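You operate a simulated robot arm through the tools that you are given. There is no shell and no other tool.

You run a simulated robot arm. Do the job below in one go: nothing can be reset, and whatever is moved stays where it is left.

Task
Wipe and grease the bare rail, then run the slider across and back.
Fine: wipe first, with the white rag, and put it back; grease from the pot with the paddle, paddle back in the steel cup. A coat counts when it lies all over at full strength: go over it till it gets no stronger. What is to be rubbed or washed off counts as gone when no trace of it is left.

Only the result counts: the job must be done as asked and must still hold three seconds after the hand-in. Knocking over, shifting, dropping, spilling or breaking anything else fails it.

Robot
A 6-joint arm with a two-finger gripper, fixed in place. Base frame: the origin is at the foot of the arm, x ahead of it, y to its left, z up; the work surface is at about z = 870. Lengths are in mm, angles in rad, forces in N, time in s.
Its first joint turns from -2.897 to 2.897 rad. Payload 2.45 kg.
The TCP is the grasp point between the finger pads, 20 mm short of the fingertips. In the tool frame z runs along the fingers and y along their closing line. The gripper opens to 140 mm. The gripper's body begins 168 mm behind the TCP.
Orientation is told as [roll, pitch, yaw] about the base's x, y, z axes, in that order, counted from this pose: with the fingers straight down and closing along the base's y, the tool's x points along the base's -x, its y along +y and its z along -z.

Tools
- The arm moves only by the tool move_arm. Its argument "targets" is a list of rows, each a list of 3 entries, a list of its own where there are three numbers: the shift along the base's x, y, z in units of 500 mm (1.0 is 500 mm), then the turn, a rotation vector about the base's x, y, z in units of 60 degrees (1.0 is 60 degrees), then the finger opening in mm, from 0 to 140. In form: [[[tx, ty, tz], [rx, ry, rz], claw], ...]. A call has 1 to 20 rows; each row is the pose to reach, as a shift and turn from the pose commanded when the call began. A call with a number of a shift or a turn outside -1 to 1 is refused whole. Rows are played at 5 a second. More than 50 mm and 0.15 rad between two rows, or a gripper value outside its range, and nothing of the call is played. Where a pose cannot be reached the arm comes as near as it can. A force on the tool above 90 N (or 10 N above the force at the start of the call, whichever is more), or a blocked arm, ends the call early, and 0.2 s more pass. Each finger travels about 45 mm/s and halts on what it meets, pressing with about 28 N; the grip force reading is that of the motor and also rises with nothing between the fingers. The clock runs only during rows and for 0.2 s after the last one: add rows that repeat a pose to give the fingers time. The reply holds the time, the measured pose of the TCP, the force on the tool along the base axes, the opening and the grip force, in the units named above and with some noise, with the torque about the TCP (base axes, N m) and any sound that the robot's microphone picked up.
- Cameras (640 x 400 px; columns grow to the right, rows downward): "scene" is fixed at [59.7, 637.7, 1636.8]; the picture's right is [-0.54, -0.84, 0.00], its down [-0.37, 0.24, -0.90] and it looks along [0.75, -0.48, -0.45] (base axes); focal length 345 px, centre (320, 200). "wrist" rides on the gripper at [78, 11, -209] in the tool frame; the picture's right is [-0.14, 0.99, 0.00], its down [-0.92, -0.13, -0.37] and it looks along [-0.36, -0.05, 0.93] (tool axes); focal length 280 px, centre (320, 200). There is no depth. A picture from a camera that has moved, and an enlarged one, comes with that camera's place and axes in the base frame and with its lens. The place of the scene camera against the robot may be out by one fixed shift of up to 25 mm in any direction.
- camera(camera): a new picture of that camera. The clock stands still meanwhile.
- close_up(camera, box): a new picture of the part [left, top, right, bottom] of that camera's present view, enlarged. The clock stands still meanwhile.
- close_job(): hands the job in; it is judged then, once.

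Places have to be worked out from the pictures, the camera data and where the tool is seen. Open the gripper and draw the arm clear of the work before you hand the job in, unless the task says otherwise.

The tools are called after "Request:" by a JSON object that holds its "method" and its "body". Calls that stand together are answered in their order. move_arm: Moves the arm, as the interface text tells. Its arguments: {"type":"object","properties":{"targets":{"type":"array"}},"required":["targets"]} The other tools are called the same way: camera (camera) takes a picture; close_up (camera, box) takes an enlarged picture of a part of a camera's view; close_job () hands the job in.

At the start:

```text
clock: 0.0
tcp_pos: [750.6, -180.8, 1239.5]
ee_rot: [0.001, 0.0, 0.0]
ft_force: [-0.3, 0.1, -0.3]
moment: [-0.03, 0.01, 0.0]
width: 139.8
grip_force: 0.0
```

scene: 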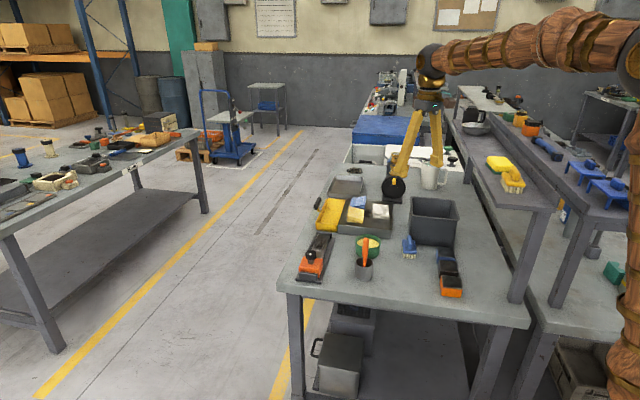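
wrist: 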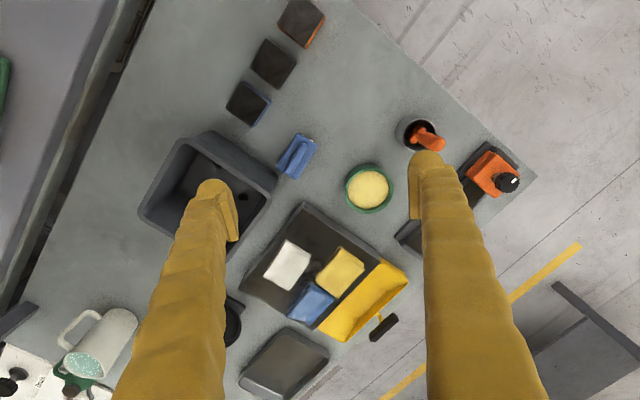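

I start by looking closer at the work: the bench with the rail and slider, the pot, the cup with the paddle, and the rags.

Request:
{"method": "close_up", "body": {"camera": "scene", "box": [270, 160, 480, 310]}}

Request:
{"method": "close_up", "body": {"camera": "wrist", "box": [220, 90, 540, 290]}}

Request:
{"method": "close_up", "body": {"camera": "scene", "box": [280, 220, 400, 295]}}

```text
2.67 times, centred on (375, 235) of scene
camera zoom: at [59.7, 637.7, 1636.8], right [-0.54, -0.84, 0.0], down [-0.37, 0.24, -0.9], along [0.75, -0.48, -0.45], focal length 921 px, centre (173, 107)
```

zoom: 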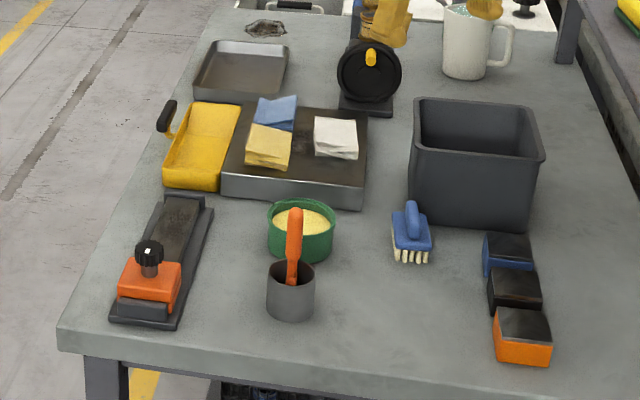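

```text
2.00 times, centred on (380, 190) of wrist
camera zoom: at [673.0, -170.5, 1449.4], right [0.14, 0.99, 0.0], down [0.92, -0.13, 0.37], along [0.36, -0.05, -0.93], focal length 561 px, centre (200, 220)
```

zoom: 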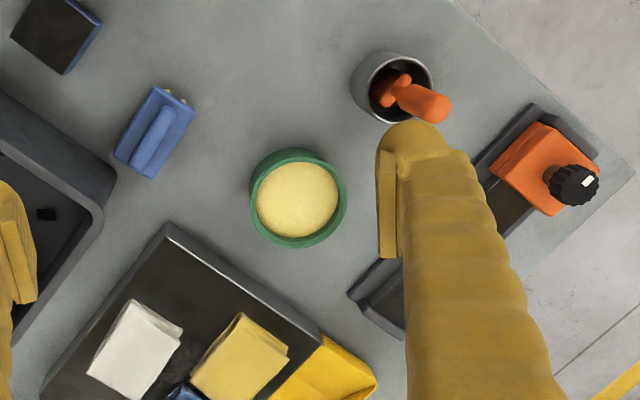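

```text
5.33 times, centred on (340, 258) of scene
camera zoom: at [59.7, 637.7, 1636.8], right [-0.54, -0.84, 0.0], down [-0.37, 0.24, -0.9], along [0.75, -0.48, -0.45], focal length 1842 px, centre (213, -107)
```

zoom: 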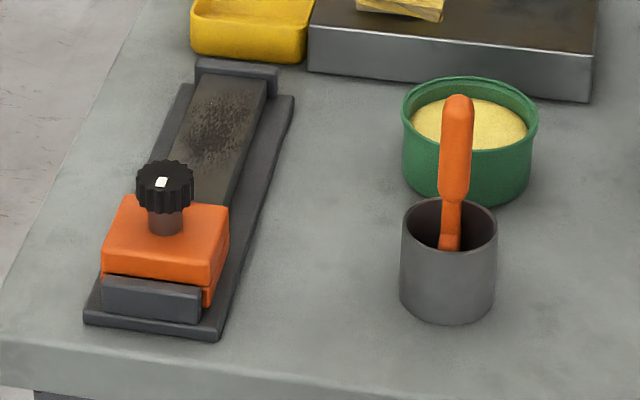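

The wrist view puts the cup near (771, -3), the pot near (872, -98), the rail running from about (845, 180) to (1046, -15), and the white rag near (1030, -300). I bring the wrist camera closer over the rail.

Request:
{"method": "move_arm", "body": {"targets": [[[0.027, 0.054, -0.04], [0, 0, 0], 140], [[0.055, 0.108, -0.08], [0, 0, 0], 140], [[0.082, 0.163, -0.12], [0, 0, 0], 140], [[0.109, 0.217, -0.16], [0, 0, 0], 140], [[0.137, 0.271, -0.2], [0, 0, 0], 140], [[0.164, 0.325, -0.24], [0, 0, 0], 140], [[0.191, 0.379, -0.28], [0, 0, 0], 140], [[0.218, 0.434, -0.32], [0, 0, 0], 140], [[0.246, 0.488, -0.36], [0, 0, 0], 140], [[0.273, 0.542, -0.399], [0, 0, 0], 140], [[0.273, 0.542, -0.399], [0, 0, 0], 140]]}}

Request:
{"method": "camera", "body": {"camera": "wrist"}}

Request:
{"method": "camera", "body": {"camera": "scene"}}

```text
clock: 2.4
tcp_pos: [889.5, 91.6, 1039.3]
ee_rot: [0.0, 0.001, 0.0]
ft_force: [0.9, 0.3, -0.3]
moment: [-0.02, 0.0, -0.03]
width: 140.2
grip_force: 0.1
```

```text
taken
camera wrist: at [810.5, 102.2, 1248.9], right [0.14, 0.99, 0.0], down [0.92, -0.13, 0.37], along [0.37, -0.05, -0.93], focal length 280 px, centre (320, 200)
```

wrist: 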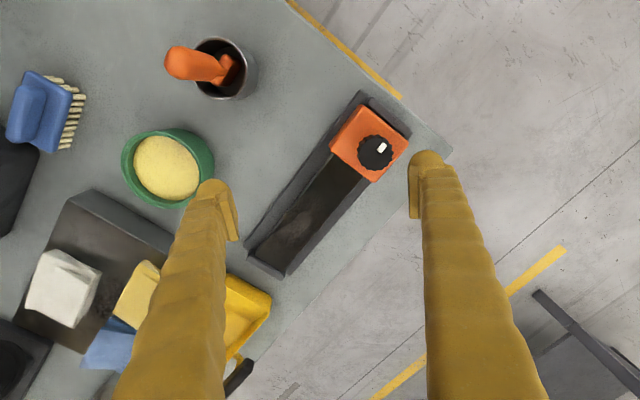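

```text
taken
```

scene: 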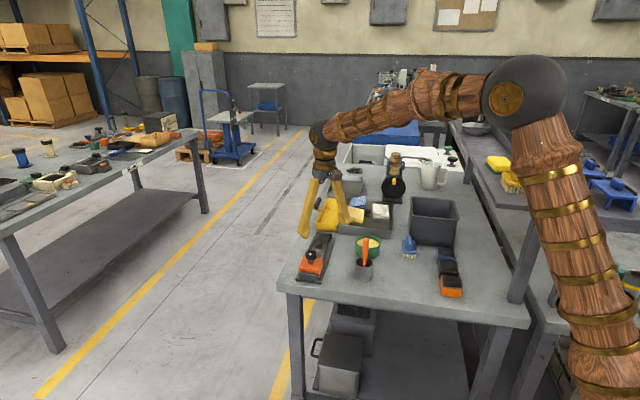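

The arm reached the pose and the rail is in view. I enlarge the rail, slider, pot and cup to measure them.

Request:
{"method": "close_up", "body": {"camera": "wrist", "box": [230, 80, 430, 290]}}

Request:
{"method": "close_up", "body": {"camera": "wrist", "box": [100, 20, 280, 220]}}

Request:
{"method": "close_up", "body": {"camera": "wrist", "box": [0, 180, 220, 390]}}

Request:
{"method": "close_up", "body": {"camera": "scene", "box": [290, 190, 410, 290]}}

```text
1.90 times, centred on (330, 185) of wrist
camera zoom: at [810.5, 102.2, 1248.9], right [0.14, 0.99, 0.0], down [0.92, -0.13, 0.37], along [0.37, -0.05, -0.93], focal length 534 px, centre (301, 229)
```

zoom: 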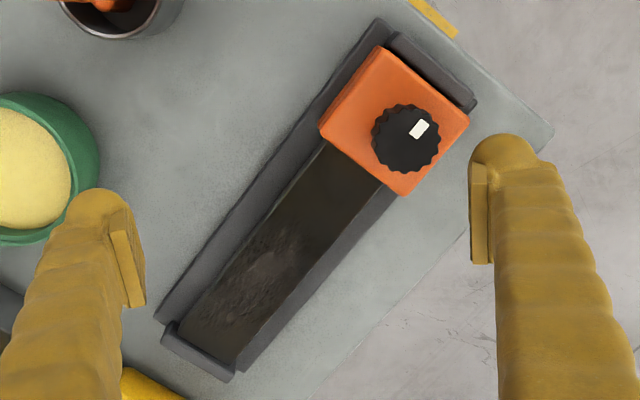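

```text
2.00 times, centred on (190, 120) of wrist
camera zoom: at [810.5, 102.2, 1248.9], right [0.14, 0.99, 0.0], down [0.92, -0.13, 0.37], along [0.37, -0.05, -0.93], focal length 561 px, centre (580, 360)
```

zoom: 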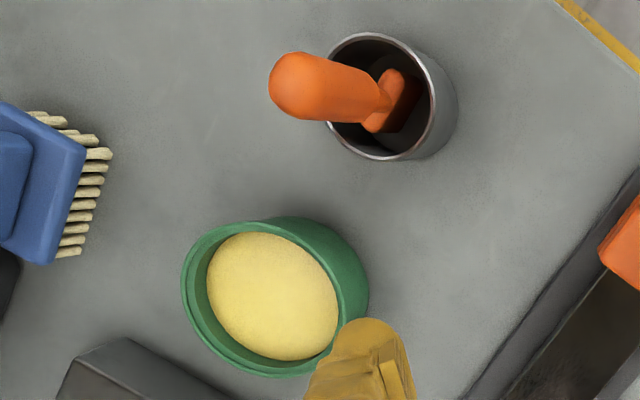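

```text
1.90 times, centred on (110, 285) of wrist
camera zoom: at [810.5, 102.2, 1248.9], right [0.14, 0.99, 0.0], down [0.92, -0.13, 0.37], along [0.37, -0.05, -0.93], focal length 534 px, centre (720, 38)
```

zoom: 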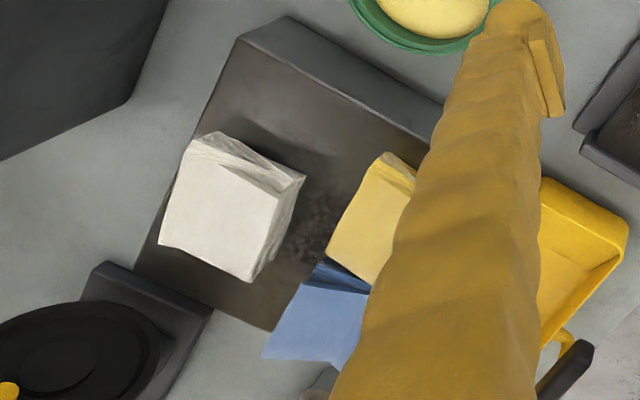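

```text
4.00 times, centred on (350, 240) of scene
camera zoom: at [59.7, 637.7, 1636.8], right [-0.54, -0.84, 0.0], down [-0.37, 0.24, -0.9], along [0.75, -0.48, -0.45], focal length 1382 px, centre (200, 40)
```

zoom: 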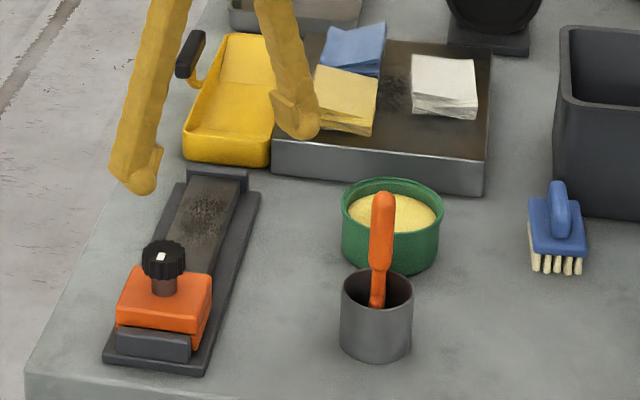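

The rail axis runs at about -44° with roughly 180 mm bare between slider and far stop. The rags sit on a dark box, the white one near (1019, -294). I turn the tool to match the rail and rag edges and move toward the rag for a closer look.

Request:
{"method": "move_arm", "body": {"targets": [[[0.013, -0.078, 0.02], [0, 0, -0.092], 140], [[0.025, -0.156, 0.04], [0, 0, -0.184], 140], [[0.038, -0.234, 0.06], [0, 0, -0.276], 140], [[0.05, -0.312, 0.081], [0, 0, -0.368], 140], [[0.063, -0.389, 0.081], [0, 0, -0.46], 140], [[0.076, -0.467, 0.081], [0, 0, -0.552], 140], [[0.088, -0.545, 0.081], [0, 0, -0.645], 140], [[0.101, -0.623, 0.081], [0, 0, -0.7367], 140], [[0.101, -0.623, 0.081], [0, 0, -0.7367], 140]]}}

Request:
{"method": "camera", "body": {"camera": "wrist"}}

```text
clock: 4.4
tcp_pos: [936.2, -222.4, 1082.4]
ee_rot: [0.001, 0.0, -0.771]
ft_force: [-0.3, 0.3, -0.5]
moment: [-0.01, 0.0, 0.02]
width: 140.2
grip_force: 0.0
```

```text
taken
camera wrist: at [888.1, -160.6, 1291.7], right [0.79, 0.61, 0.0], down [0.57, -0.73, 0.37], along [0.23, -0.29, -0.93], focal length 280 px, centre (320, 200)
```

wrist: 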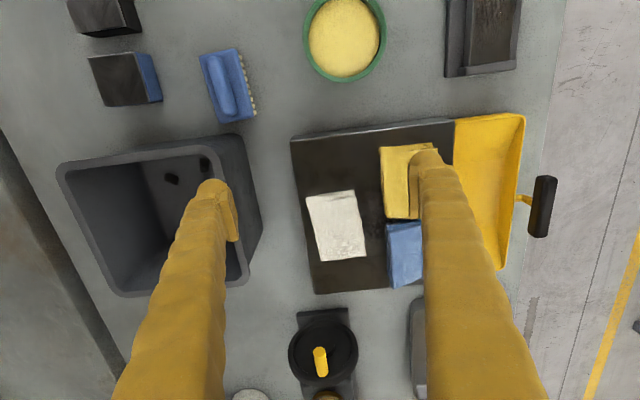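

The rag, box, brush and pot are all in view now, and the tool looks aligned with the rag. I enlarge the rag to measure its corners.

Request:
{"method": "close_up", "body": {"camera": "wrist", "box": [270, 110, 470, 310]}}

Request:
{"method": "close_up", "body": {"camera": "scene", "box": [330, 170, 430, 240]}}

```text
2.00 times, centred on (370, 210) of wrist
camera zoom: at [888.1, -160.6, 1291.7], right [0.79, 0.61, 0.0], down [0.57, -0.73, 0.37], along [0.23, -0.29, -0.93], focal length 561 px, centre (220, 180)
```

zoom: 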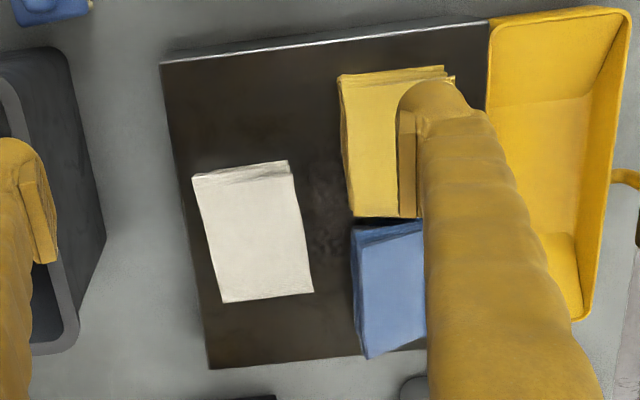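

```text
5.71 times, centred on (380, 205) of scene
camera zoom: at [59.7, 637.7, 1636.8], right [-0.54, -0.84, 0.0], down [-0.37, 0.24, -0.9], along [0.75, -0.48, -0.45], focal length 1974 px, centre (-23, 171)
```

zoom: 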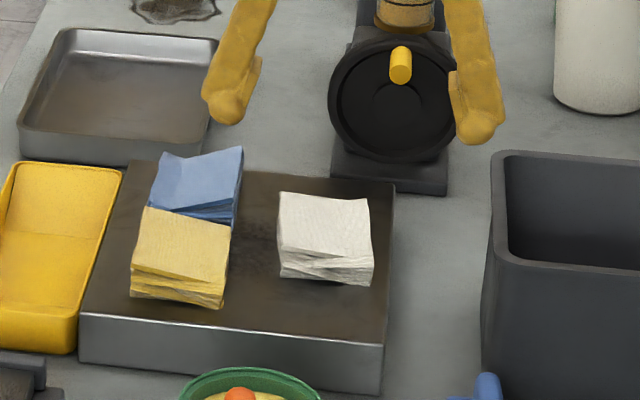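

The rag measures about 67 × 100 mm, is centred near (1027, -296), and is aligned with the tool; the yellow rag's edge is about 36 mm away. I test the reach above it with a 20° outward tilt and the fingers narrowed to 90 mm.

Request:
{"method": "move_arm", "body": {"targets": [[[0.045, -0.037, -0.03], [-0.0581, -0.0598, 0], 120], [[0.09, -0.074, -0.07], [-0.1162, -0.1195, 0], 105], [[0.136, -0.111, -0.11], [-0.1742, -0.1793, 0], 90], [[0.1816, -0.1482, -0.15], [-0.2323, -0.239, 0], 90], [[0.1816, -0.1482, -0.164], [-0.2323, -0.239, 0], 90], [[0.1816, -0.1482, -0.164], [-0.2323, -0.239, 0], 90]]}}

Request:
{"method": "camera", "body": {"camera": "wrist"}}

Request:
{"method": "close_up", "body": {"camera": "scene", "box": [330, 150, 450, 240]}}

```text
clock: 5.8
tcp_pos: [1026.6, -295.2, 998.4]
ee_rot: [-0.001, -0.348, -0.771]
ft_force: [0.5, 0.5, -0.2]
moment: [0.01, 0.02, 0.0]
width: 89.9
grip_force: 0.0
```

```text
taken
camera wrist: at [931.7, -187.0, 1168.3], right [0.78, 0.62, 0.05], down [0.44, -0.61, 0.66], along [0.44, -0.5, -0.75], focal length 280 px, centre (320, 200)
```

wrist: 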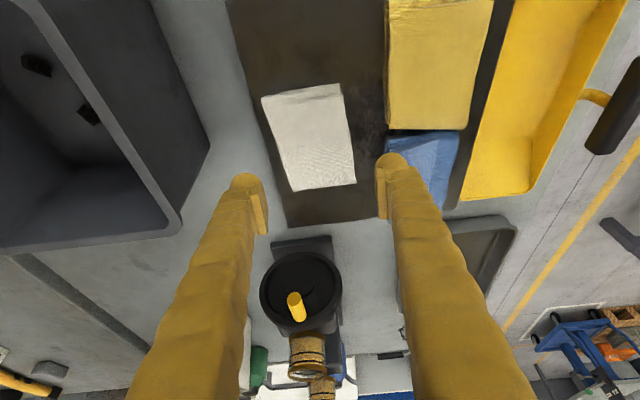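

```text
4.44 times, centred on (390, 195) of scene
camera zoom: at [59.7, 637.7, 1636.8], right [-0.54, -0.84, 0.0], down [-0.37, 0.24, -0.9], along [0.75, -0.48, -0.45], focal length 1535 px, centre (9, 222)
```

zoom: 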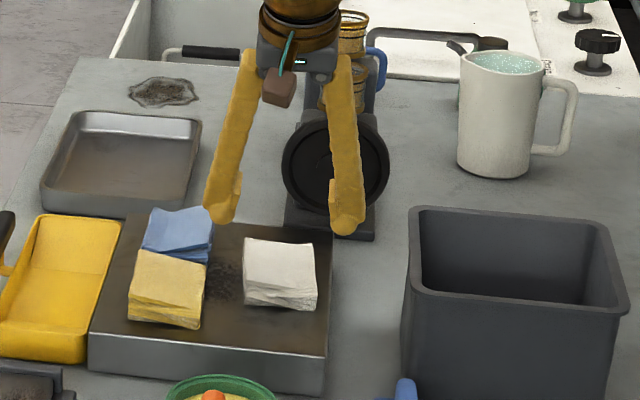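

Reach is fine: the TCP is at (1026.6, -295.2, 998) right over the rag centre, with tilt. I go straight down to about 945 with the fingers still open at 90 mm.

Request:
{"method": "move_arm", "body": {"targets": [[[0, 0, -0.05], [0, 0, 0], 90], [[0, -0.002, -0.1], [0, 0, 0], 90], [[0, -0.002, -0.1068], [0, 0, 0], 90], [[0, -0.002, -0.1068], [0, 0, 0], 90]]}}

Request:
{"method": "close_up", "body": {"camera": "scene", "box": [340, 165, 440, 235]}}

Request:
{"method": "camera", "body": {"camera": "wrist"}}

```text
clock: 6.8
tcp_pos: [1027.7, -296.0, 945.2]
ee_rot: [-0.001, -0.349, -0.771]
ft_force: [-0.3, -0.6, -0.1]
moment: [-0.02, 0.0, -0.02]
width: 89.8
grip_force: 0.1
```

```text
5.71 times, centred on (390, 200) of scene
camera zoom: at [59.7, 637.7, 1636.8], right [-0.54, -0.84, 0.0], down [-0.37, 0.24, -0.9], along [0.75, -0.48, -0.45], focal length 1974 px, centre (-80, 200)
```

zoom: 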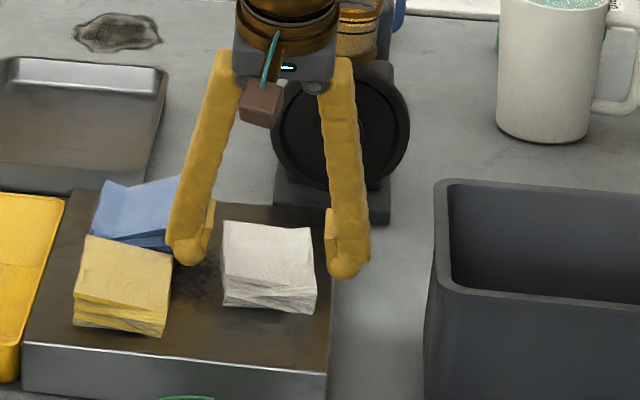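

```text
taken
camera wrist: at [932.1, -187.4, 1114.7], right [0.78, 0.62, 0.05], down [0.44, -0.61, 0.66], along [0.44, -0.5, -0.75], focal length 280 px, centre (320, 200)
```

wrist: 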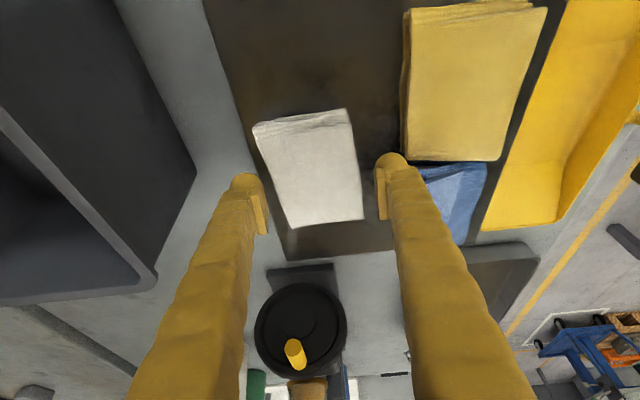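

The fingers straddle the rag evenly and there is no contact yet. I creep down to TCP z ≈ 933, where the fingertips should be just above the box top.

Request:
{"method": "move_arm", "body": {"targets": [[[-0.002, 0, -0.008], [0, 0, 0], 90], [[-0.002, 0, -0.016], [0, 0, 0], 90], [[-0.002, 0, -0.024], [0, 0, 0], 90], [[-0.002, 0, -0.024], [0, 0, 0], 90]]}}

Request:
{"method": "close_up", "body": {"camera": "scene", "box": [350, 175, 420, 225]}}

```text
clock: 7.8
tcp_pos: [1025.8, -295.5, 934.7]
ee_rot: [0.002, -0.351, -0.773]
ft_force: [-18.3, 9.7, 31.8]
moment: [0.42, 0.49, -0.01]
width: 89.4
grip_force: 0.0
```

```text
8.00 times, centred on (385, 200) of scene
camera zoom: at [59.7, 637.7, 1636.8], right [-0.54, -0.84, 0.0], down [-0.37, 0.24, -0.9], along [0.75, -0.48, -0.45], focal length 2763 px, centre (-200, 200)
```

zoom: 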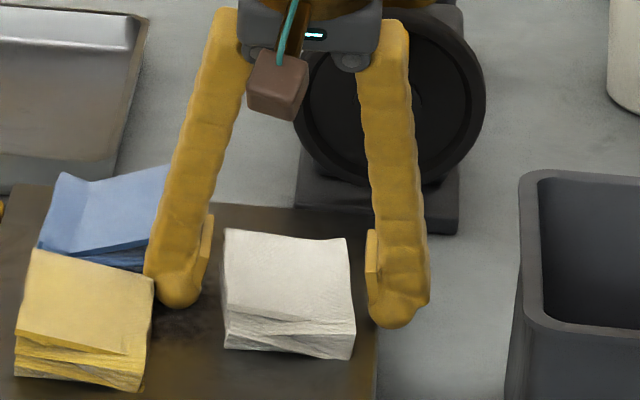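

The fingertips touched the box top (31.8 N) with the TCP at about 935, so the box top is near z ≈ 910. I raise by 4 mm and close on the rag.

Request:
{"method": "move_arm", "body": {"targets": [[[0, 0, 0.006], [0, 0, 0], 90], [[0, 0, 0.009], [0, 0, 0], 90], [[0, 0, 0.009], [0, 0, 0], 70], [[0, 0, 0.009], [0, 0, 0], 45], [[0, 0, 0.009], [0, 0, 0], 45], [[0, 0, 0.009], [0, 0, 0], 45], [[0, 0, 0.009], [0, 0, 0], 45], [[0, 0, 0.009], [0, 0, 0], 45]]}}

Request:
{"method": "close_up", "body": {"camera": "scene", "box": [350, 175, 420, 225]}}

Request:
{"method": "camera", "body": {"camera": "wrist"}}

```text
clock: 9.6
tcp_pos: [1027.1, -295.9, 937.7]
ee_rot: [0.001, -0.348, -0.773]
ft_force: [0.1, -0.2, 0.7]
moment: [0.0, -0.01, 0.05]
width: 69.0
grip_force: 27.7
```

```text
8.00 times, centred on (385, 200) of scene
camera zoom: at [59.7, 637.7, 1636.8], right [-0.54, -0.84, 0.0], down [-0.37, 0.24, -0.9], along [0.75, -0.48, -0.45], focal length 2763 px, centre (-200, 200)
```

zoom: 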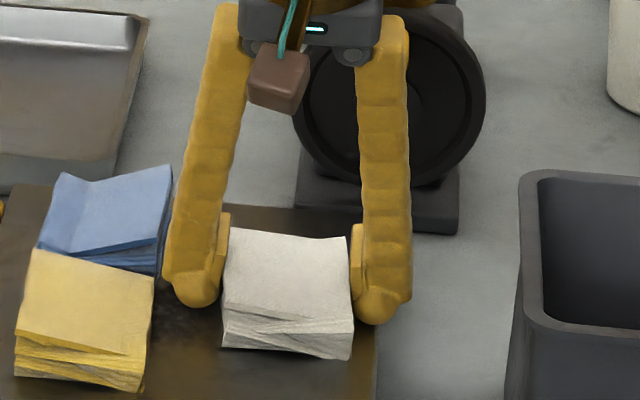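

```text
taken
camera wrist: at [931.2, -187.9, 1107.5], right [0.78, 0.62, 0.05], down [0.44, -0.61, 0.66], along [0.44, -0.5, -0.75], focal length 280 px, centre (320, 200)
```

wrist: 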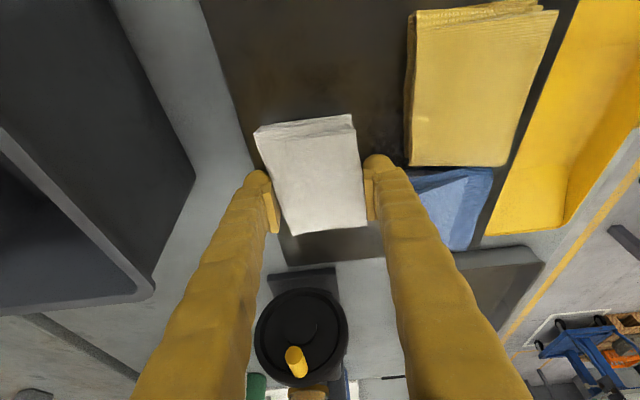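

The rag is gripped firmly (69 mm, 27.7 N). I lift it straight up by 70 mm and check that it came along cleanly.

Request:
{"method": "move_arm", "body": {"targets": [[[0, 0, 0.02], [0, 0, 0], 45], [[0, 0, 0.06], [0, 0, 0], 45], [[0, 0, 0.1], [0, 0, 0], 45], [[0, 0, 0.14], [0, 0, 0], 45], [[0, 0, 0.14], [0, 0, 0], 45]]}}

Request:
{"method": "close_up", "body": {"camera": "scene", "box": [340, 160, 440, 230]}}

Request:
{"method": "camera", "body": {"camera": "wrist"}}

```text
clock: 10.8
tcp_pos: [1027.9, -297.2, 1005.9]
ee_rot: [0.001, -0.351, -0.771]
ft_force: [0.2, 0.7, 0.4]
moment: [-0.01, 0.01, 0.0]
width: 44.8
grip_force: 0.0
```

```text
5.71 times, centred on (390, 195) of scene
camera zoom: at [59.7, 637.7, 1636.8], right [-0.54, -0.84, 0.0], down [-0.37, 0.24, -0.9], along [0.75, -0.48, -0.45], focal length 1974 px, centre (-80, 229)
```

zoom: 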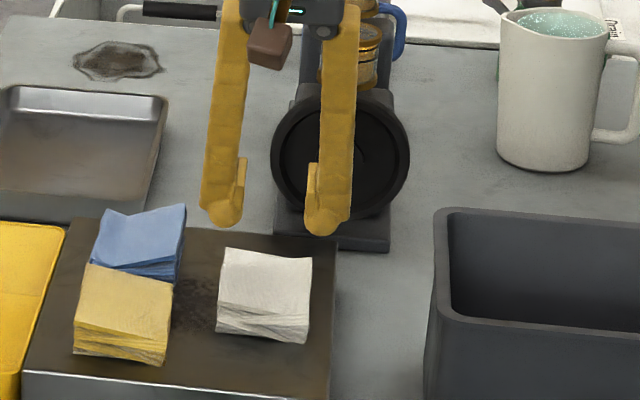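

```text
taken
camera wrist: at [931.5, -187.7, 1176.2], right [0.78, 0.62, 0.05], down [0.44, -0.61, 0.66], along [0.44, -0.5, -0.75], focal length 280 px, centre (320, 200)
```

wrist: 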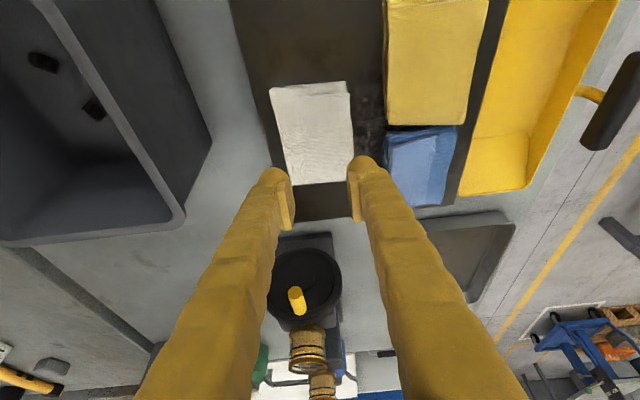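

The rag slipped out and stayed on the box (width now 44.8 mm). The pads evidently held too little of its height. I look closely at the rag's new position and at the finger pads.

Request:
{"method": "close_up", "body": {"camera": "wrist", "box": [240, 60, 400, 240]}}

Request:
{"method": "close_up", "body": {"camera": "scene", "box": [360, 175, 400, 205]}}

Request:
{"method": "close_up", "body": {"camera": "scene", "box": [360, 195, 400, 225]}}

```text
2.22 times, centred on (320, 150) of wrist
camera zoom: at [931.5, -187.7, 1176.2], right [0.78, 0.62, 0.05], down [0.44, -0.61, 0.66], along [0.44, -0.5, -0.75], focal length 623 px, centre (320, 311)
```

zoom: 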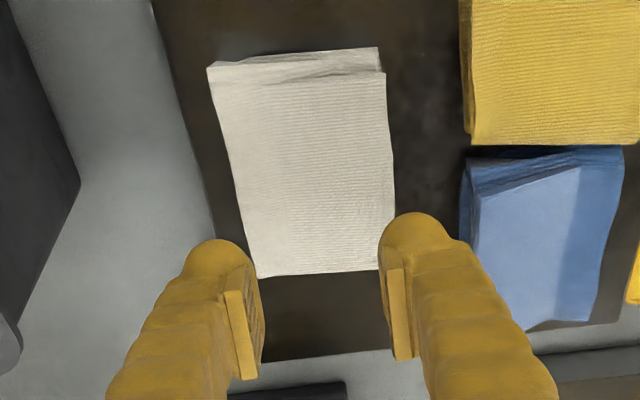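

```text
13.33 times, centred on (380, 190) of scene
camera zoom: at [59.7, 637.7, 1636.8], right [-0.54, -0.84, 0.0], down [-0.37, 0.24, -0.9], along [0.75, -0.48, -0.45], focal length 4605 px, centre (-480, 333)
```

zoom: 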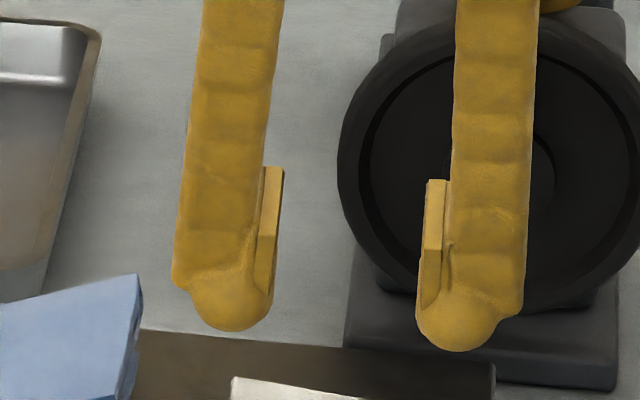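

```text
13.33 times, centred on (380, 210) of scene
camera zoom: at [59.7, 637.7, 1636.8], right [-0.54, -0.84, 0.0], down [-0.37, 0.24, -0.9], along [0.75, -0.48, -0.45], focal length 4605 px, centre (-480, 67)
```

zoom: 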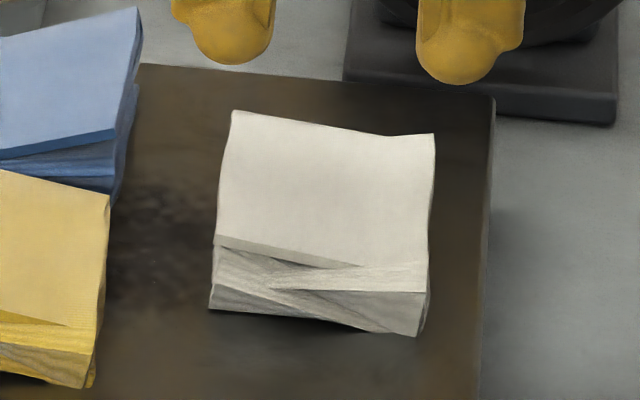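

The pads end about 9 mm short of the rounded fingertips, so with the tilt only a corner of each pad gripped the rag. I test at this height whether the arm can reach here with the tool straight down, which would give a deeper grip.

Request:
{"method": "move_arm", "body": {"targets": [[[0, 0, 0], [0.058, 0.06, 0], 90], [[0, 0, 0], [0.116, 0.12, 0], 90], [[0, 0, 0], [0.1742, 0.1793, 0], 90], [[0, 0, 0], [0.2323, 0.239, 0], 90], [[0, 0, 0], [0.2323, 0.239, 0], 90]]}}

Request:
{"method": "camera", "body": {"camera": "wrist"}}

```text
clock: 12.0
tcp_pos: [1027.3, -296.8, 1007.2]
ee_rot: [0.0, 0.0, -0.771]
ft_force: [-0.5, -0.3, -0.1]
moment: [0.01, -0.01, 0.01]
width: 90.3
grip_force: 0.1
```

```text
taken
camera wrist: at [979.6, -234.8, 1216.7], right [0.79, 0.61, 0.0], down [0.57, -0.73, 0.37], along [0.23, -0.29, -0.93], focal length 280 px, centre (320, 200)
```

wrist: 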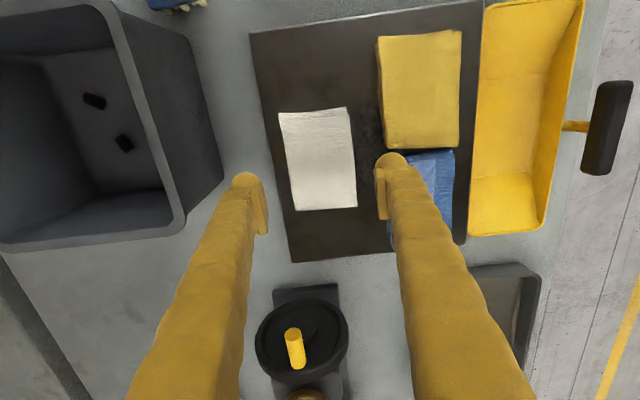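

The arm reaches straight down here. The rag now sits at about (1022, -292), turned about -2° against the tool, so I correct for that and descend to z ≈ 936 with the fingers at 86 mm.

Request:
{"method": "move_arm", "body": {"targets": [[[-0.01, 0.008, 0], [0, 0, -0.033], 86], [[-0.01, 0.008, -0.05], [0, 0, -0.033], 86], [[-0.01, 0.008, -0.1], [0, 0, -0.033], 86], [[-0.01, 0.008, -0.13], [0, 0, -0.033], 86], [[-0.01, 0.008, -0.1432], [0, 0, -0.033], 86], [[-0.01, 0.008, -0.1432], [0, 0, -0.033], 86]]}}

Request:
{"method": "camera", "body": {"camera": "wrist"}}

Request:
{"method": "close_up", "body": {"camera": "scene", "box": [350, 175, 420, 225]}}

```text
clock: 13.4
tcp_pos: [1022.8, -292.4, 935.8]
ee_rot: [0.0, 0.001, -0.808]
ft_force: [-0.1, -0.4, -0.2]
moment: [-0.01, 0.02, -0.01]
width: 86.1
grip_force: 0.0
```

```text
taken
camera wrist: at [976.2, -229.1, 1144.8], right [0.81, 0.59, 0.0], down [0.55, -0.75, 0.37], along [0.22, -0.3, -0.93], focal length 280 px, centre (320, 200)
```

wrist: 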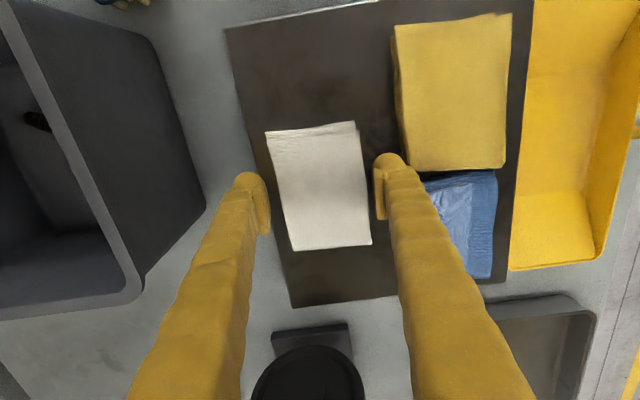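

```text
8.00 times, centred on (385, 200) of scene
camera zoom: at [59.7, 637.7, 1636.8], right [-0.54, -0.84, 0.0], down [-0.37, 0.24, -0.9], along [0.75, -0.48, -0.45], focal length 2763 px, centre (-200, 200)
```

zoom: 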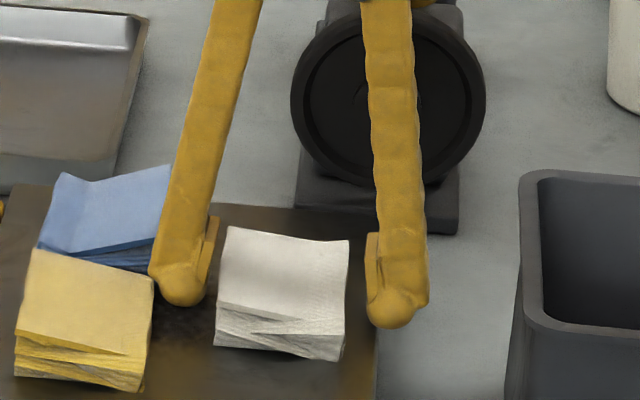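

No contact yet at z ≈ 936 and the fingers straddle the rag. I creep down another 4 mm.

Request:
{"method": "move_arm", "body": {"targets": [[[0, 0, -0.004], [0, 0, 0], 86], [[0, 0, -0.008], [0, 0, 0], 86], [[0, 0, -0.008], [0, 0, 0], 86]]}}

```text
clock: 14.2
tcp_pos: [1022.1, -293.4, 931.5]
ee_rot: [0.0, 0.0, -0.808]
ft_force: [0.1, -0.6, 0.3]
moment: [0.02, -0.02, -0.01]
width: 85.8
grip_force: 0.0
```

No contact at z ≈ 931.5. I go down another 2.5 mm.

Request:
{"method": "move_arm", "body": {"targets": [[[0, 0, -0.003], [0, 0, 0], 86], [[0, 0, -0.005], [0, 0, 0], 86], [[0, 0, -0.005], [0, 0, 0], 86]]}}

```text
clock: 15.0
tcp_pos: [1021.2, -293.7, 932.5]
ee_rot: [0.001, -0.003, -0.805]
ft_force: [-5.5, 5.7, 26.5]
moment: [0.48, -0.13, 0.05]
width: 85.7
grip_force: 0.0
```

The tips just touch the box (26.5 N). I back off about 2 mm and close on the rag.

Request:
{"method": "move_arm", "body": {"targets": [[[0, 0, 0.0045], [0, 0, 0], 86], [[0, 0, 0.0045], [0, 0, 0], 70], [[0, 0, 0.0045], [0, 0, 0], 45], [[0, 0, 0.0045], [0, 0, 0], 45], [[0, 0, 0.0045], [0, 0, 0], 45], [[0, 0, 0.0045], [0, 0, 0], 45], [[0, 0, 0.0045], [0, 0, 0], 45]]}}

Request:
{"method": "close_up", "body": {"camera": "scene", "box": [360, 185, 410, 220]}}

```text
clock: 16.6
tcp_pos: [1022.0, -293.1, 933.1]
ee_rot: [0.0, 0.0, -0.808]
ft_force: [-2.0, -4.5, 25.4]
moment: [-0.14, 0.15, 0.14]
width: 67.0
grip_force: 27.4
```

```text
11.43 times, centred on (385, 202) of scene
camera zoom: at [59.7, 637.7, 1636.8], right [-0.54, -0.84, 0.0], down [-0.37, 0.24, -0.9], along [0.75, -0.48, -0.45], focal length 3947 px, centre (-423, 171)
```

zoom: 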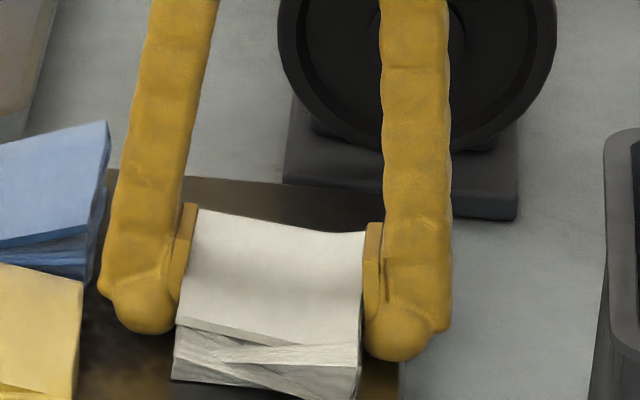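

The rag is held at 67 mm with 27.4 N. I lift slowly, a few millimetres at a time, and check that the grip holds.

Request:
{"method": "move_arm", "body": {"targets": [[[0, 0, 0.004], [0, 0, 0], 45], [[0, 0, 0.008], [0, 0, 0], 45], [[0, 0, 0.014], [0, 0, 0], 45], [[0, 0, 0.02], [0, 0, 0], 45], [[0, 0, 0.026], [0, 0, 0], 45], [[0, 0, 0.026], [0, 0, 0], 45]]}}

Request:
{"method": "close_up", "body": {"camera": "scene", "box": [360, 185, 410, 220]}}

```text
clock: 18.0
tcp_pos: [1022.7, -293.0, 944.7]
ee_rot: [-0.001, -0.001, -0.806]
ft_force: [0.2, 0.1, -0.4]
moment: [-0.01, -0.01, -0.02]
width: 66.8
grip_force: 28.0
```

```text
11.43 times, centred on (385, 202) of scene
camera zoom: at [59.7, 637.7, 1636.8], right [-0.54, -0.84, 0.0], down [-0.37, 0.24, -0.9], along [0.75, -0.48, -0.45], focal length 3947 px, centre (-423, 171)
```

zoom: 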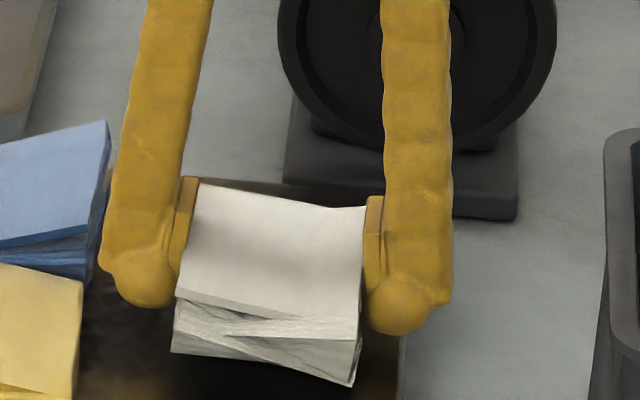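

The rag is held and lifts with the gripper (66.8 mm, 28 N). I raise it and carry it over to the middle of the bare rail, turning it to the rail's angle.

Request:
{"method": "move_arm", "body": {"targets": [[[0, 0, 0.06], [0, 0, 0], 45], [[0, 0, 0.13], [0, 0, 0], 45], [[-0.0126, 0.0886, 0.1304], [0, 0, 0.004], 45], [[-0.0252, 0.1772, 0.1304], [0, 0, 0.008], 45], [[-0.0378, 0.2658, 0.1304], [0, 0, 0.012], 45], [[-0.0504, 0.3544, 0.1304], [0, 0, 0.016], 45], [[-0.063, 0.443, 0.1304], [0, 0, 0.02], 45], [[-0.0756, 0.5316, 0.1304], [0, 0, 0.025], 45], [[-0.0882, 0.6202, 0.1304], [0, 0, 0.03], 45], [[-0.1008, 0.7088, 0.1304], [0, 0, 0.0333], 45], [[-0.1008, 0.7088, 0.1304], [0, 0, 0.0333], 45]]}}

Request:
{"method": "camera", "body": {"camera": "wrist"}}

Request:
{"method": "close_up", "body": {"camera": "scene", "box": [270, 190, 390, 290]}}

```text
clock: 20.4
tcp_pos: [973.5, 61.7, 1010.7]
ee_rot: [0.0, 0.0, -0.772]
ft_force: [-0.2, -0.3, -0.1]
moment: [0.03, 0.01, -0.03]
width: 67.0
grip_force: 28.0
```

```text
taken
camera wrist: at [925.3, 124.2, 1220.3], right [0.79, 0.61, 0.0], down [0.57, -0.73, 0.37], along [0.23, -0.29, -0.93], focal length 280 px, centre (320, 200)
```

wrist: 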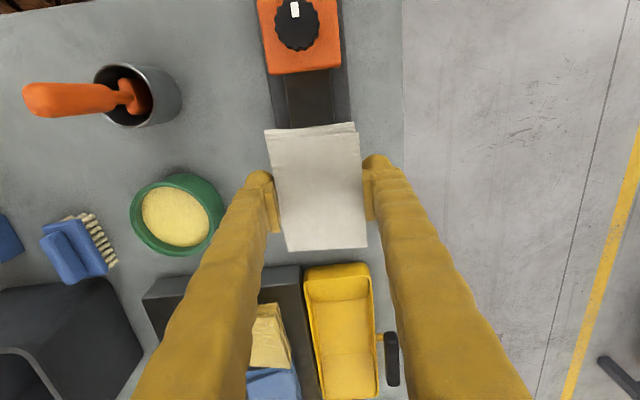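

```text
4.00 times, centred on (330, 240) of scene
camera zoom: at [59.7, 637.7, 1636.8], right [-0.54, -0.84, 0.0], down [-0.37, 0.24, -0.9], along [0.75, -0.48, -0.45], focal length 1382 px, centre (280, 40)
```

zoom: 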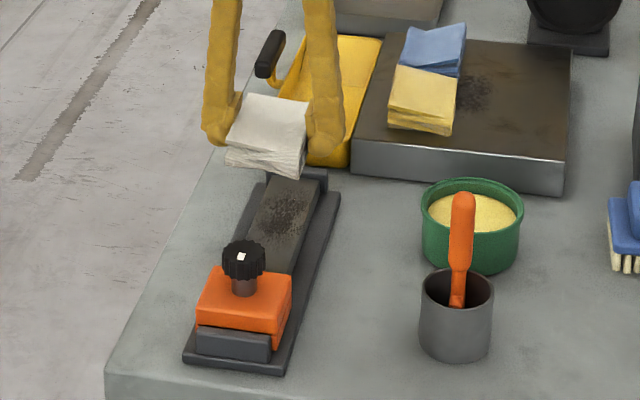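

The rag hangs level and centred over the rail. I enlarge the wrist view to check the rag's lateral alignment with the rail strip before lowering.

Request:
{"method": "close_up", "body": {"camera": "wrist", "box": [230, 0, 410, 140]}}

Request:
{"method": "close_up", "body": {"camera": "scene", "box": [305, 210, 365, 285]}}

```text
2.86 times, centred on (320, 70) of wrist
camera zoom: at [925.3, 124.2, 1220.3], right [0.79, 0.61, 0.0], down [0.57, -0.73, 0.37], along [0.23, -0.29, -0.93], focal length 801 px, centre (320, 571)
```

zoom: 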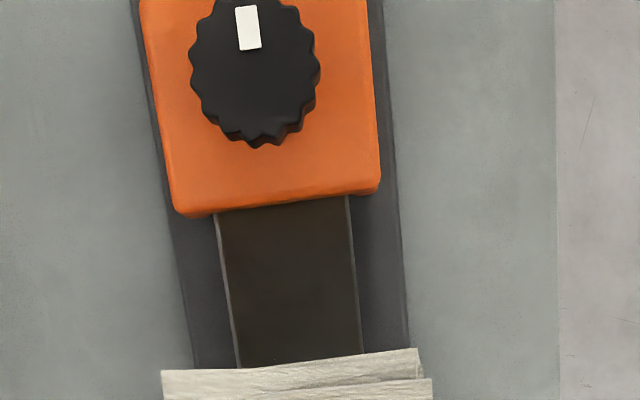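

```text
5.33 times, centred on (335, 248) of scene
camera zoom: at [59.7, 637.7, 1636.8], right [-0.54, -0.84, 0.0], down [-0.37, 0.24, -0.9], along [0.75, -0.48, -0.45], focal length 1842 px, centre (240, -53)
```

zoom: 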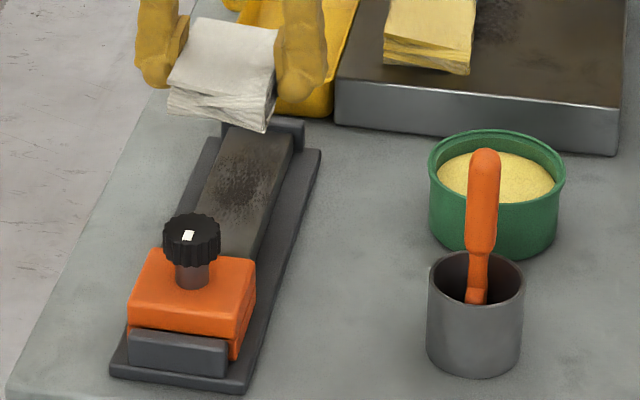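

The strip is about 50 mm wide, its top looks to be near z ≈ 890, and the rag is on its centreline. I lower to TCP z ≈ 922, just short of contact.

Request:
{"method": "move_arm", "body": {"targets": [[[0, 0, -0.08], [0, 0, 0], 45], [[0, 0, -0.14], [0, 0, 0], 45], [[0, 0, -0.168], [0, 0, 0], 45], [[0, 0, -0.176], [0, 0, 0], 45], [[0, 0, -0.176], [0, 0, 0], 45]]}}

Request:
{"method": "close_up", "body": {"camera": "scene", "box": [295, 205, 375, 285]}}

```text
clock: 21.6
tcp_pos: [972.7, 62.3, 920.2]
ee_rot: [0.001, 0.0, -0.773]
ft_force: [-1.0, -0.8, 0.3]
moment: [0.02, -0.02, -0.02]
width: 66.6
grip_force: 28.0
```

```text
5.00 times, centred on (335, 245) of scene
camera zoom: at [59.7, 637.7, 1636.8], right [-0.54, -0.84, 0.0], down [-0.37, 0.24, -0.9], along [0.75, -0.48, -0.45], focal length 1727 px, centre (245, -25)
```

zoom: 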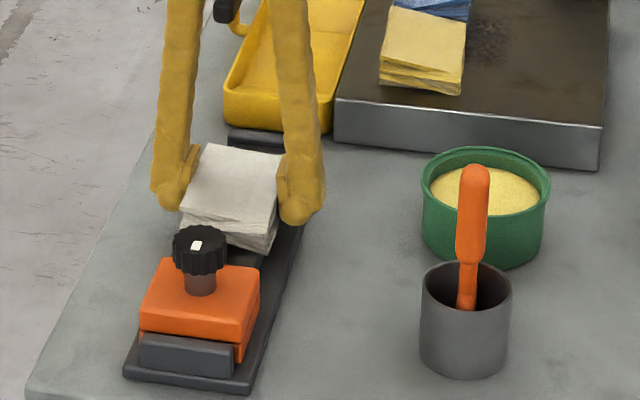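

The rag is just over the strip with no contact yet. I creep down in 2 mm steps, reading the force.

Request:
{"method": "move_arm", "body": {"targets": [[[0, 0, -0.004], [0, 0, 0], 45], [[0, 0, -0.008], [0, 0, 0], 45], [[0, 0, -0.012], [0, 0, 0], 45], [[0, 0, -0.012], [0, 0, 0], 45]]}}

```text
clock: 22.6
tcp_pos: [972.5, 62.3, 917.9]
ee_rot: [0.002, -0.003, -0.773]
ft_force: [-5.9, 5.1, 46.3]
moment: [0.2, 0.25, -0.02]
width: 66.9
grip_force: 27.4
```

Contact at about TCP z ≈ 918 with 46 N. I ease off by 1 mm and make the first wiping strokes along the rail, ±36 mm around the middle.

Request:
{"method": "move_arm", "body": {"targets": [[[0, 0, 0.002], [0, 0, 0], 45], [[0.0172, -0.0167, 0.002], [0, 0, 0], 45], [[0.0344, -0.0335, 0.002], [0, 0, 0], 45], [[0.0516, -0.0502, 0.002], [0, 0, 0], 45], [[0.0516, -0.0502, 0.002], [0, 0, 0], 45], [[0.0344, -0.0335, 0.002], [0, 0, 0], 45], [[0.0172, -0.0167, 0.002], [0, 0, 0], 45], [[0, 0, 0.002], [0, 0, 0], 45], [[-0.0172, 0.0167, 0.002], [0, 0, 0], 45], [[-0.0344, 0.0335, 0.002], [0, 0, 0], 45], [[-0.0516, 0.0502, 0.002], [0, 0, 0], 45], [[-0.0516, 0.0502, 0.002], [0, 0, 0], 45]]}}

Request:
{"method": "close_up", "body": {"camera": "scene", "box": [295, 205, 375, 285]}}

Request:
{"method": "camera", "body": {"camera": "wrist"}}

```text
clock: 25.2
tcp_pos: [946.4, 86.1, 919.2]
ee_rot: [0.001, -0.001, -0.771]
ft_force: [0.3, 0.0, -0.5]
moment: [-0.01, 0.01, -0.01]
width: 66.8
grip_force: 28.1
```

```text
5.00 times, centred on (335, 245) of scene
camera zoom: at [59.7, 637.7, 1636.8], right [-0.54, -0.84, 0.0], down [-0.37, 0.24, -0.9], along [0.75, -0.48, -0.45], focal length 1727 px, centre (245, -25)
```

zoom: 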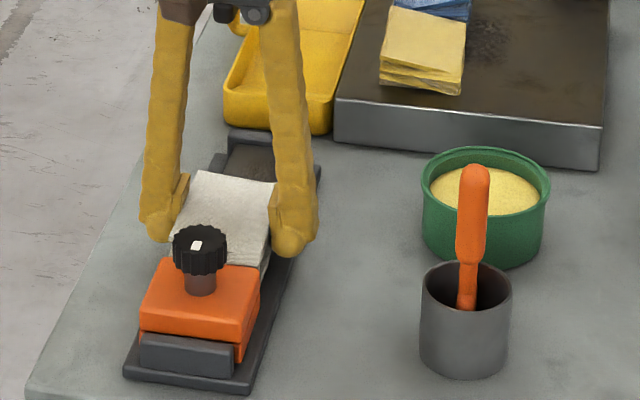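

```text
taken
camera wrist: at [897.6, 149.0, 1127.5], right [0.79, 0.61, 0.0], down [0.57, -0.73, 0.37], along [0.23, -0.29, -0.93], focal length 280 px, centre (320, 200)
```

wrist: 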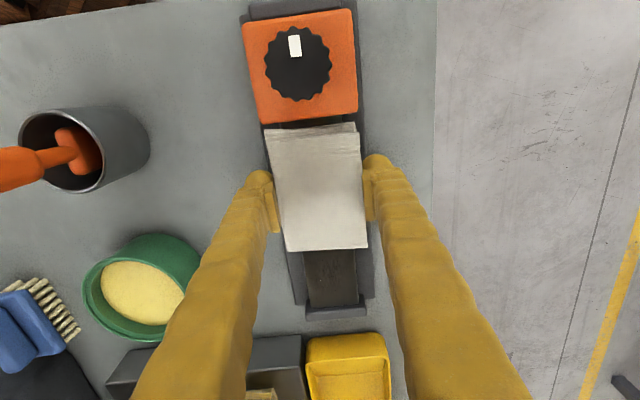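

The first strokes went fine, but the force is now near zero at the slider end. I enlarge the exposed far strip to see the effect.

Request:
{"method": "close_up", "body": {"camera": "wrist", "box": [270, 230, 390, 330]}}

Request:
{"method": "close_up", "body": {"camera": "scene", "box": [310, 220, 370, 265]}}

```text
4.00 times, centred on (330, 280) of wrist
camera zoom: at [897.6, 149.0, 1127.5], right [0.79, 0.61, 0.0], down [0.57, -0.73, 0.37], along [0.23, -0.29, -0.93], focal length 1122 px, centre (280, -120)
```

zoom: 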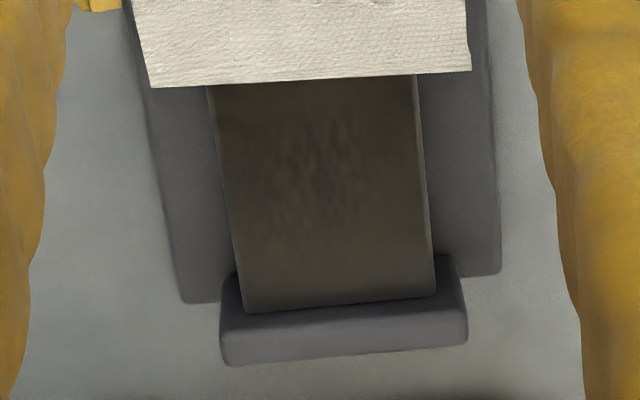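

```text
8.89 times, centred on (340, 242) of scene
camera zoom: at [59.7, 637.7, 1636.8], right [-0.54, -0.84, 0.0], down [-0.37, 0.24, -0.9], along [0.75, -0.48, -0.45], focal length 3070 px, centre (142, -178)
```

zoom: 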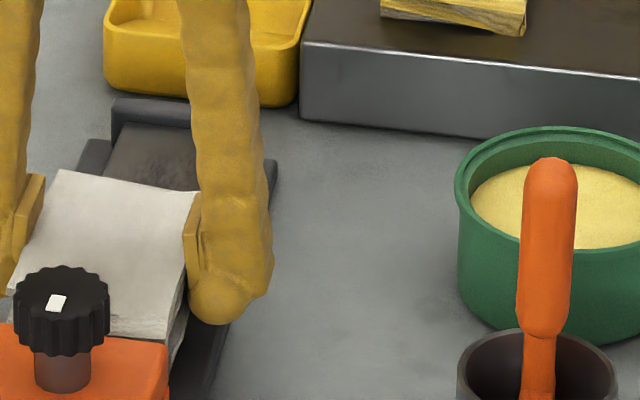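

The dirt has clearly faded after one pass, so contact wiping works. The rail's true angle is about -45.4°, so I align the rag by -1.2° and press down a bit more here at the slider end.

Request:
{"method": "move_arm", "body": {"targets": [[[-0.0012, -0.0012, -0.002], [0, 0, -0.01], 45], [[-0.0012, -0.0012, -0.004], [0, 0, -0.02], 45], [[-0.0012, -0.0012, -0.004], [0, 0, -0.02], 45]]}}

```text
clock: 26.0
tcp_pos: [946.3, 86.2, 917.6]
ee_rot: [0.0, 0.0, -0.791]
ft_force: [-4.6, 1.8, 21.1]
moment: [0.07, 0.19, -0.03]
width: 66.8
grip_force: 27.9
```

A good 21 N at the slider end. I stroke to the middle at the same height and read the force there.

Request:
{"method": "move_arm", "body": {"targets": [[[0.014, -0.0142, 0], [0, 0, 0], 45], [[0.028, -0.0285, 0], [0, 0, 0], 45], [[0.042, -0.0427, 0], [0, 0, 0], 45], [[0.0562, -0.057, 0], [0, 0, 0], 45], [[0.0702, -0.0712, 0], [0, 0, 0], 45], [[0.0842, -0.0854, 0], [0, 0, 0], 45]]}}

Request:
{"method": "close_up", "body": {"camera": "scene", "box": [295, 205, 375, 285]}}

```text
clock: 27.4
tcp_pos: [988.7, 44.0, 916.8]
ee_rot: [-0.001, 0.001, -0.789]
ft_force: [-12.2, 11.0, 41.7]
moment: [0.27, 0.27, -0.01]
width: 67.1
grip_force: 28.2
```

```text
5.00 times, centred on (335, 245) of scene
camera zoom: at [59.7, 637.7, 1636.8], right [-0.54, -0.84, 0.0], down [-0.37, 0.24, -0.9], along [0.75, -0.48, -0.45], focal length 1727 px, centre (245, -25)
```

zoom: 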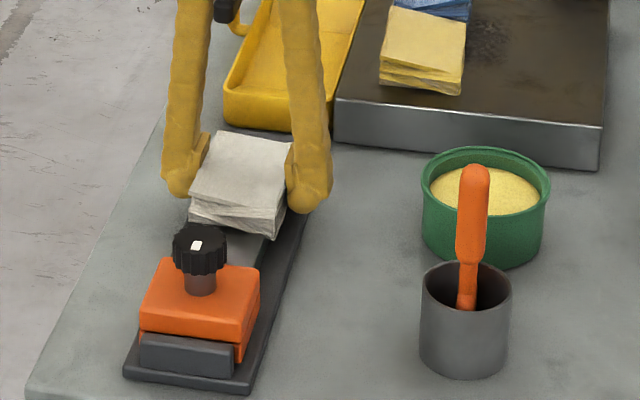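

The force is 42 N in the middle with about 16 N of drag, and the rag holds. I run a set of full strokes between the far stop and the slider at this pressure.

Request:
{"method": "move_arm", "body": {"targets": [[[0.0126, -0.0128, 0.001], [0, 0, 0], 45], [[0.026, -0.0263, 0.001], [0, 0, 0], 45], [[0.026, -0.0263, 0.001], [0, 0, 0], 45], [[0.0028, -0.0028, 0.001], [0, 0, 0], 45], [[-0.0197, 0.0199, 0], [0, 0, 0], 45], [[-0.0421, 0.0427, 0], [0, 0, 0], 45], [[-0.0646, 0.0655, 0], [0, 0, 0], 45], [[-0.0842, 0.0854, 0], [0, 0, 0], 45], [[-0.0842, 0.0854, 0], [0, 0, 0], 45], [[-0.0618, 0.0627, 0], [0, 0, 0], 45], [[-0.0393, 0.0399, 0], [0, 0, 0], 45], [[-0.0168, 0.0171, 0], [0, 0, 0], 45], [[0.0056, -0.0057, 0.001], [0, 0, 0], 45], [[0.026, -0.0263, 0.001], [0, 0, 0], 45], [[0.026, -0.0263, 0.001], [0, 0, 0], 45], [[0.0028, -0.0028, 0.001], [0, 0, 0], 45], [[-0.0197, 0.0199, 0], [0, 0, 0], 45], [[-0.0421, 0.0427, 0], [0, 0, 0], 45], [[-0.0646, 0.0655, 0], [0, 0, 0], 45], [[-0.0842, 0.0854, 0], [0, 0, 0], 45]]}}

Request:
{"method": "close_up", "body": {"camera": "wrist", "box": [240, 100, 400, 330]}}

Request:
{"method": "close_up", "body": {"camera": "wrist", "box": [270, 230, 390, 330]}}

```text
clock: 31.6
tcp_pos: [945.2, 84.4, 916.4]
ee_rot: [0.0, 0.0, -0.793]
ft_force: [7.3, -8.5, 32.7]
moment: [0.05, 0.05, 0.13]
width: 67.0
grip_force: 28.3
```

```text
1.74 times, centred on (320, 215) of wrist
camera zoom: at [897.8, 148.3, 1124.4], right [0.8, 0.6, 0.0], down [0.56, -0.75, 0.37], along [0.22, -0.3, -0.93], focal length 488 px, centre (320, 174)
```

zoom: 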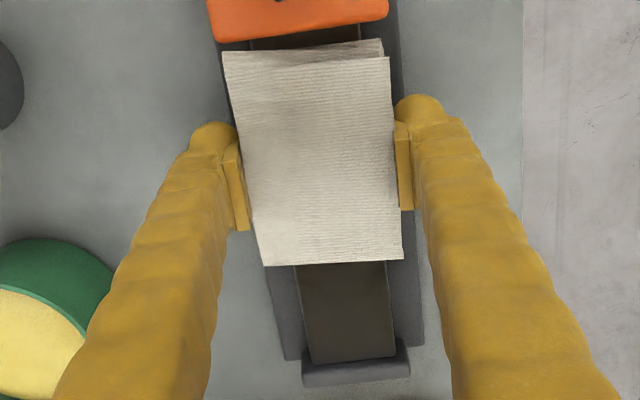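

```text
4.00 times, centred on (330, 280) of wrist
camera zoom: at [897.8, 148.3, 1124.4], right [0.8, 0.6, 0.0], down [0.56, -0.75, 0.37], along [0.22, -0.3, -0.93], focal length 1122 px, centre (280, -120)
```

zoom: 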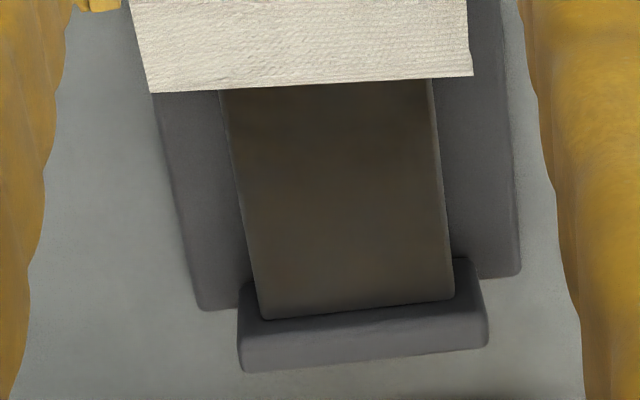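

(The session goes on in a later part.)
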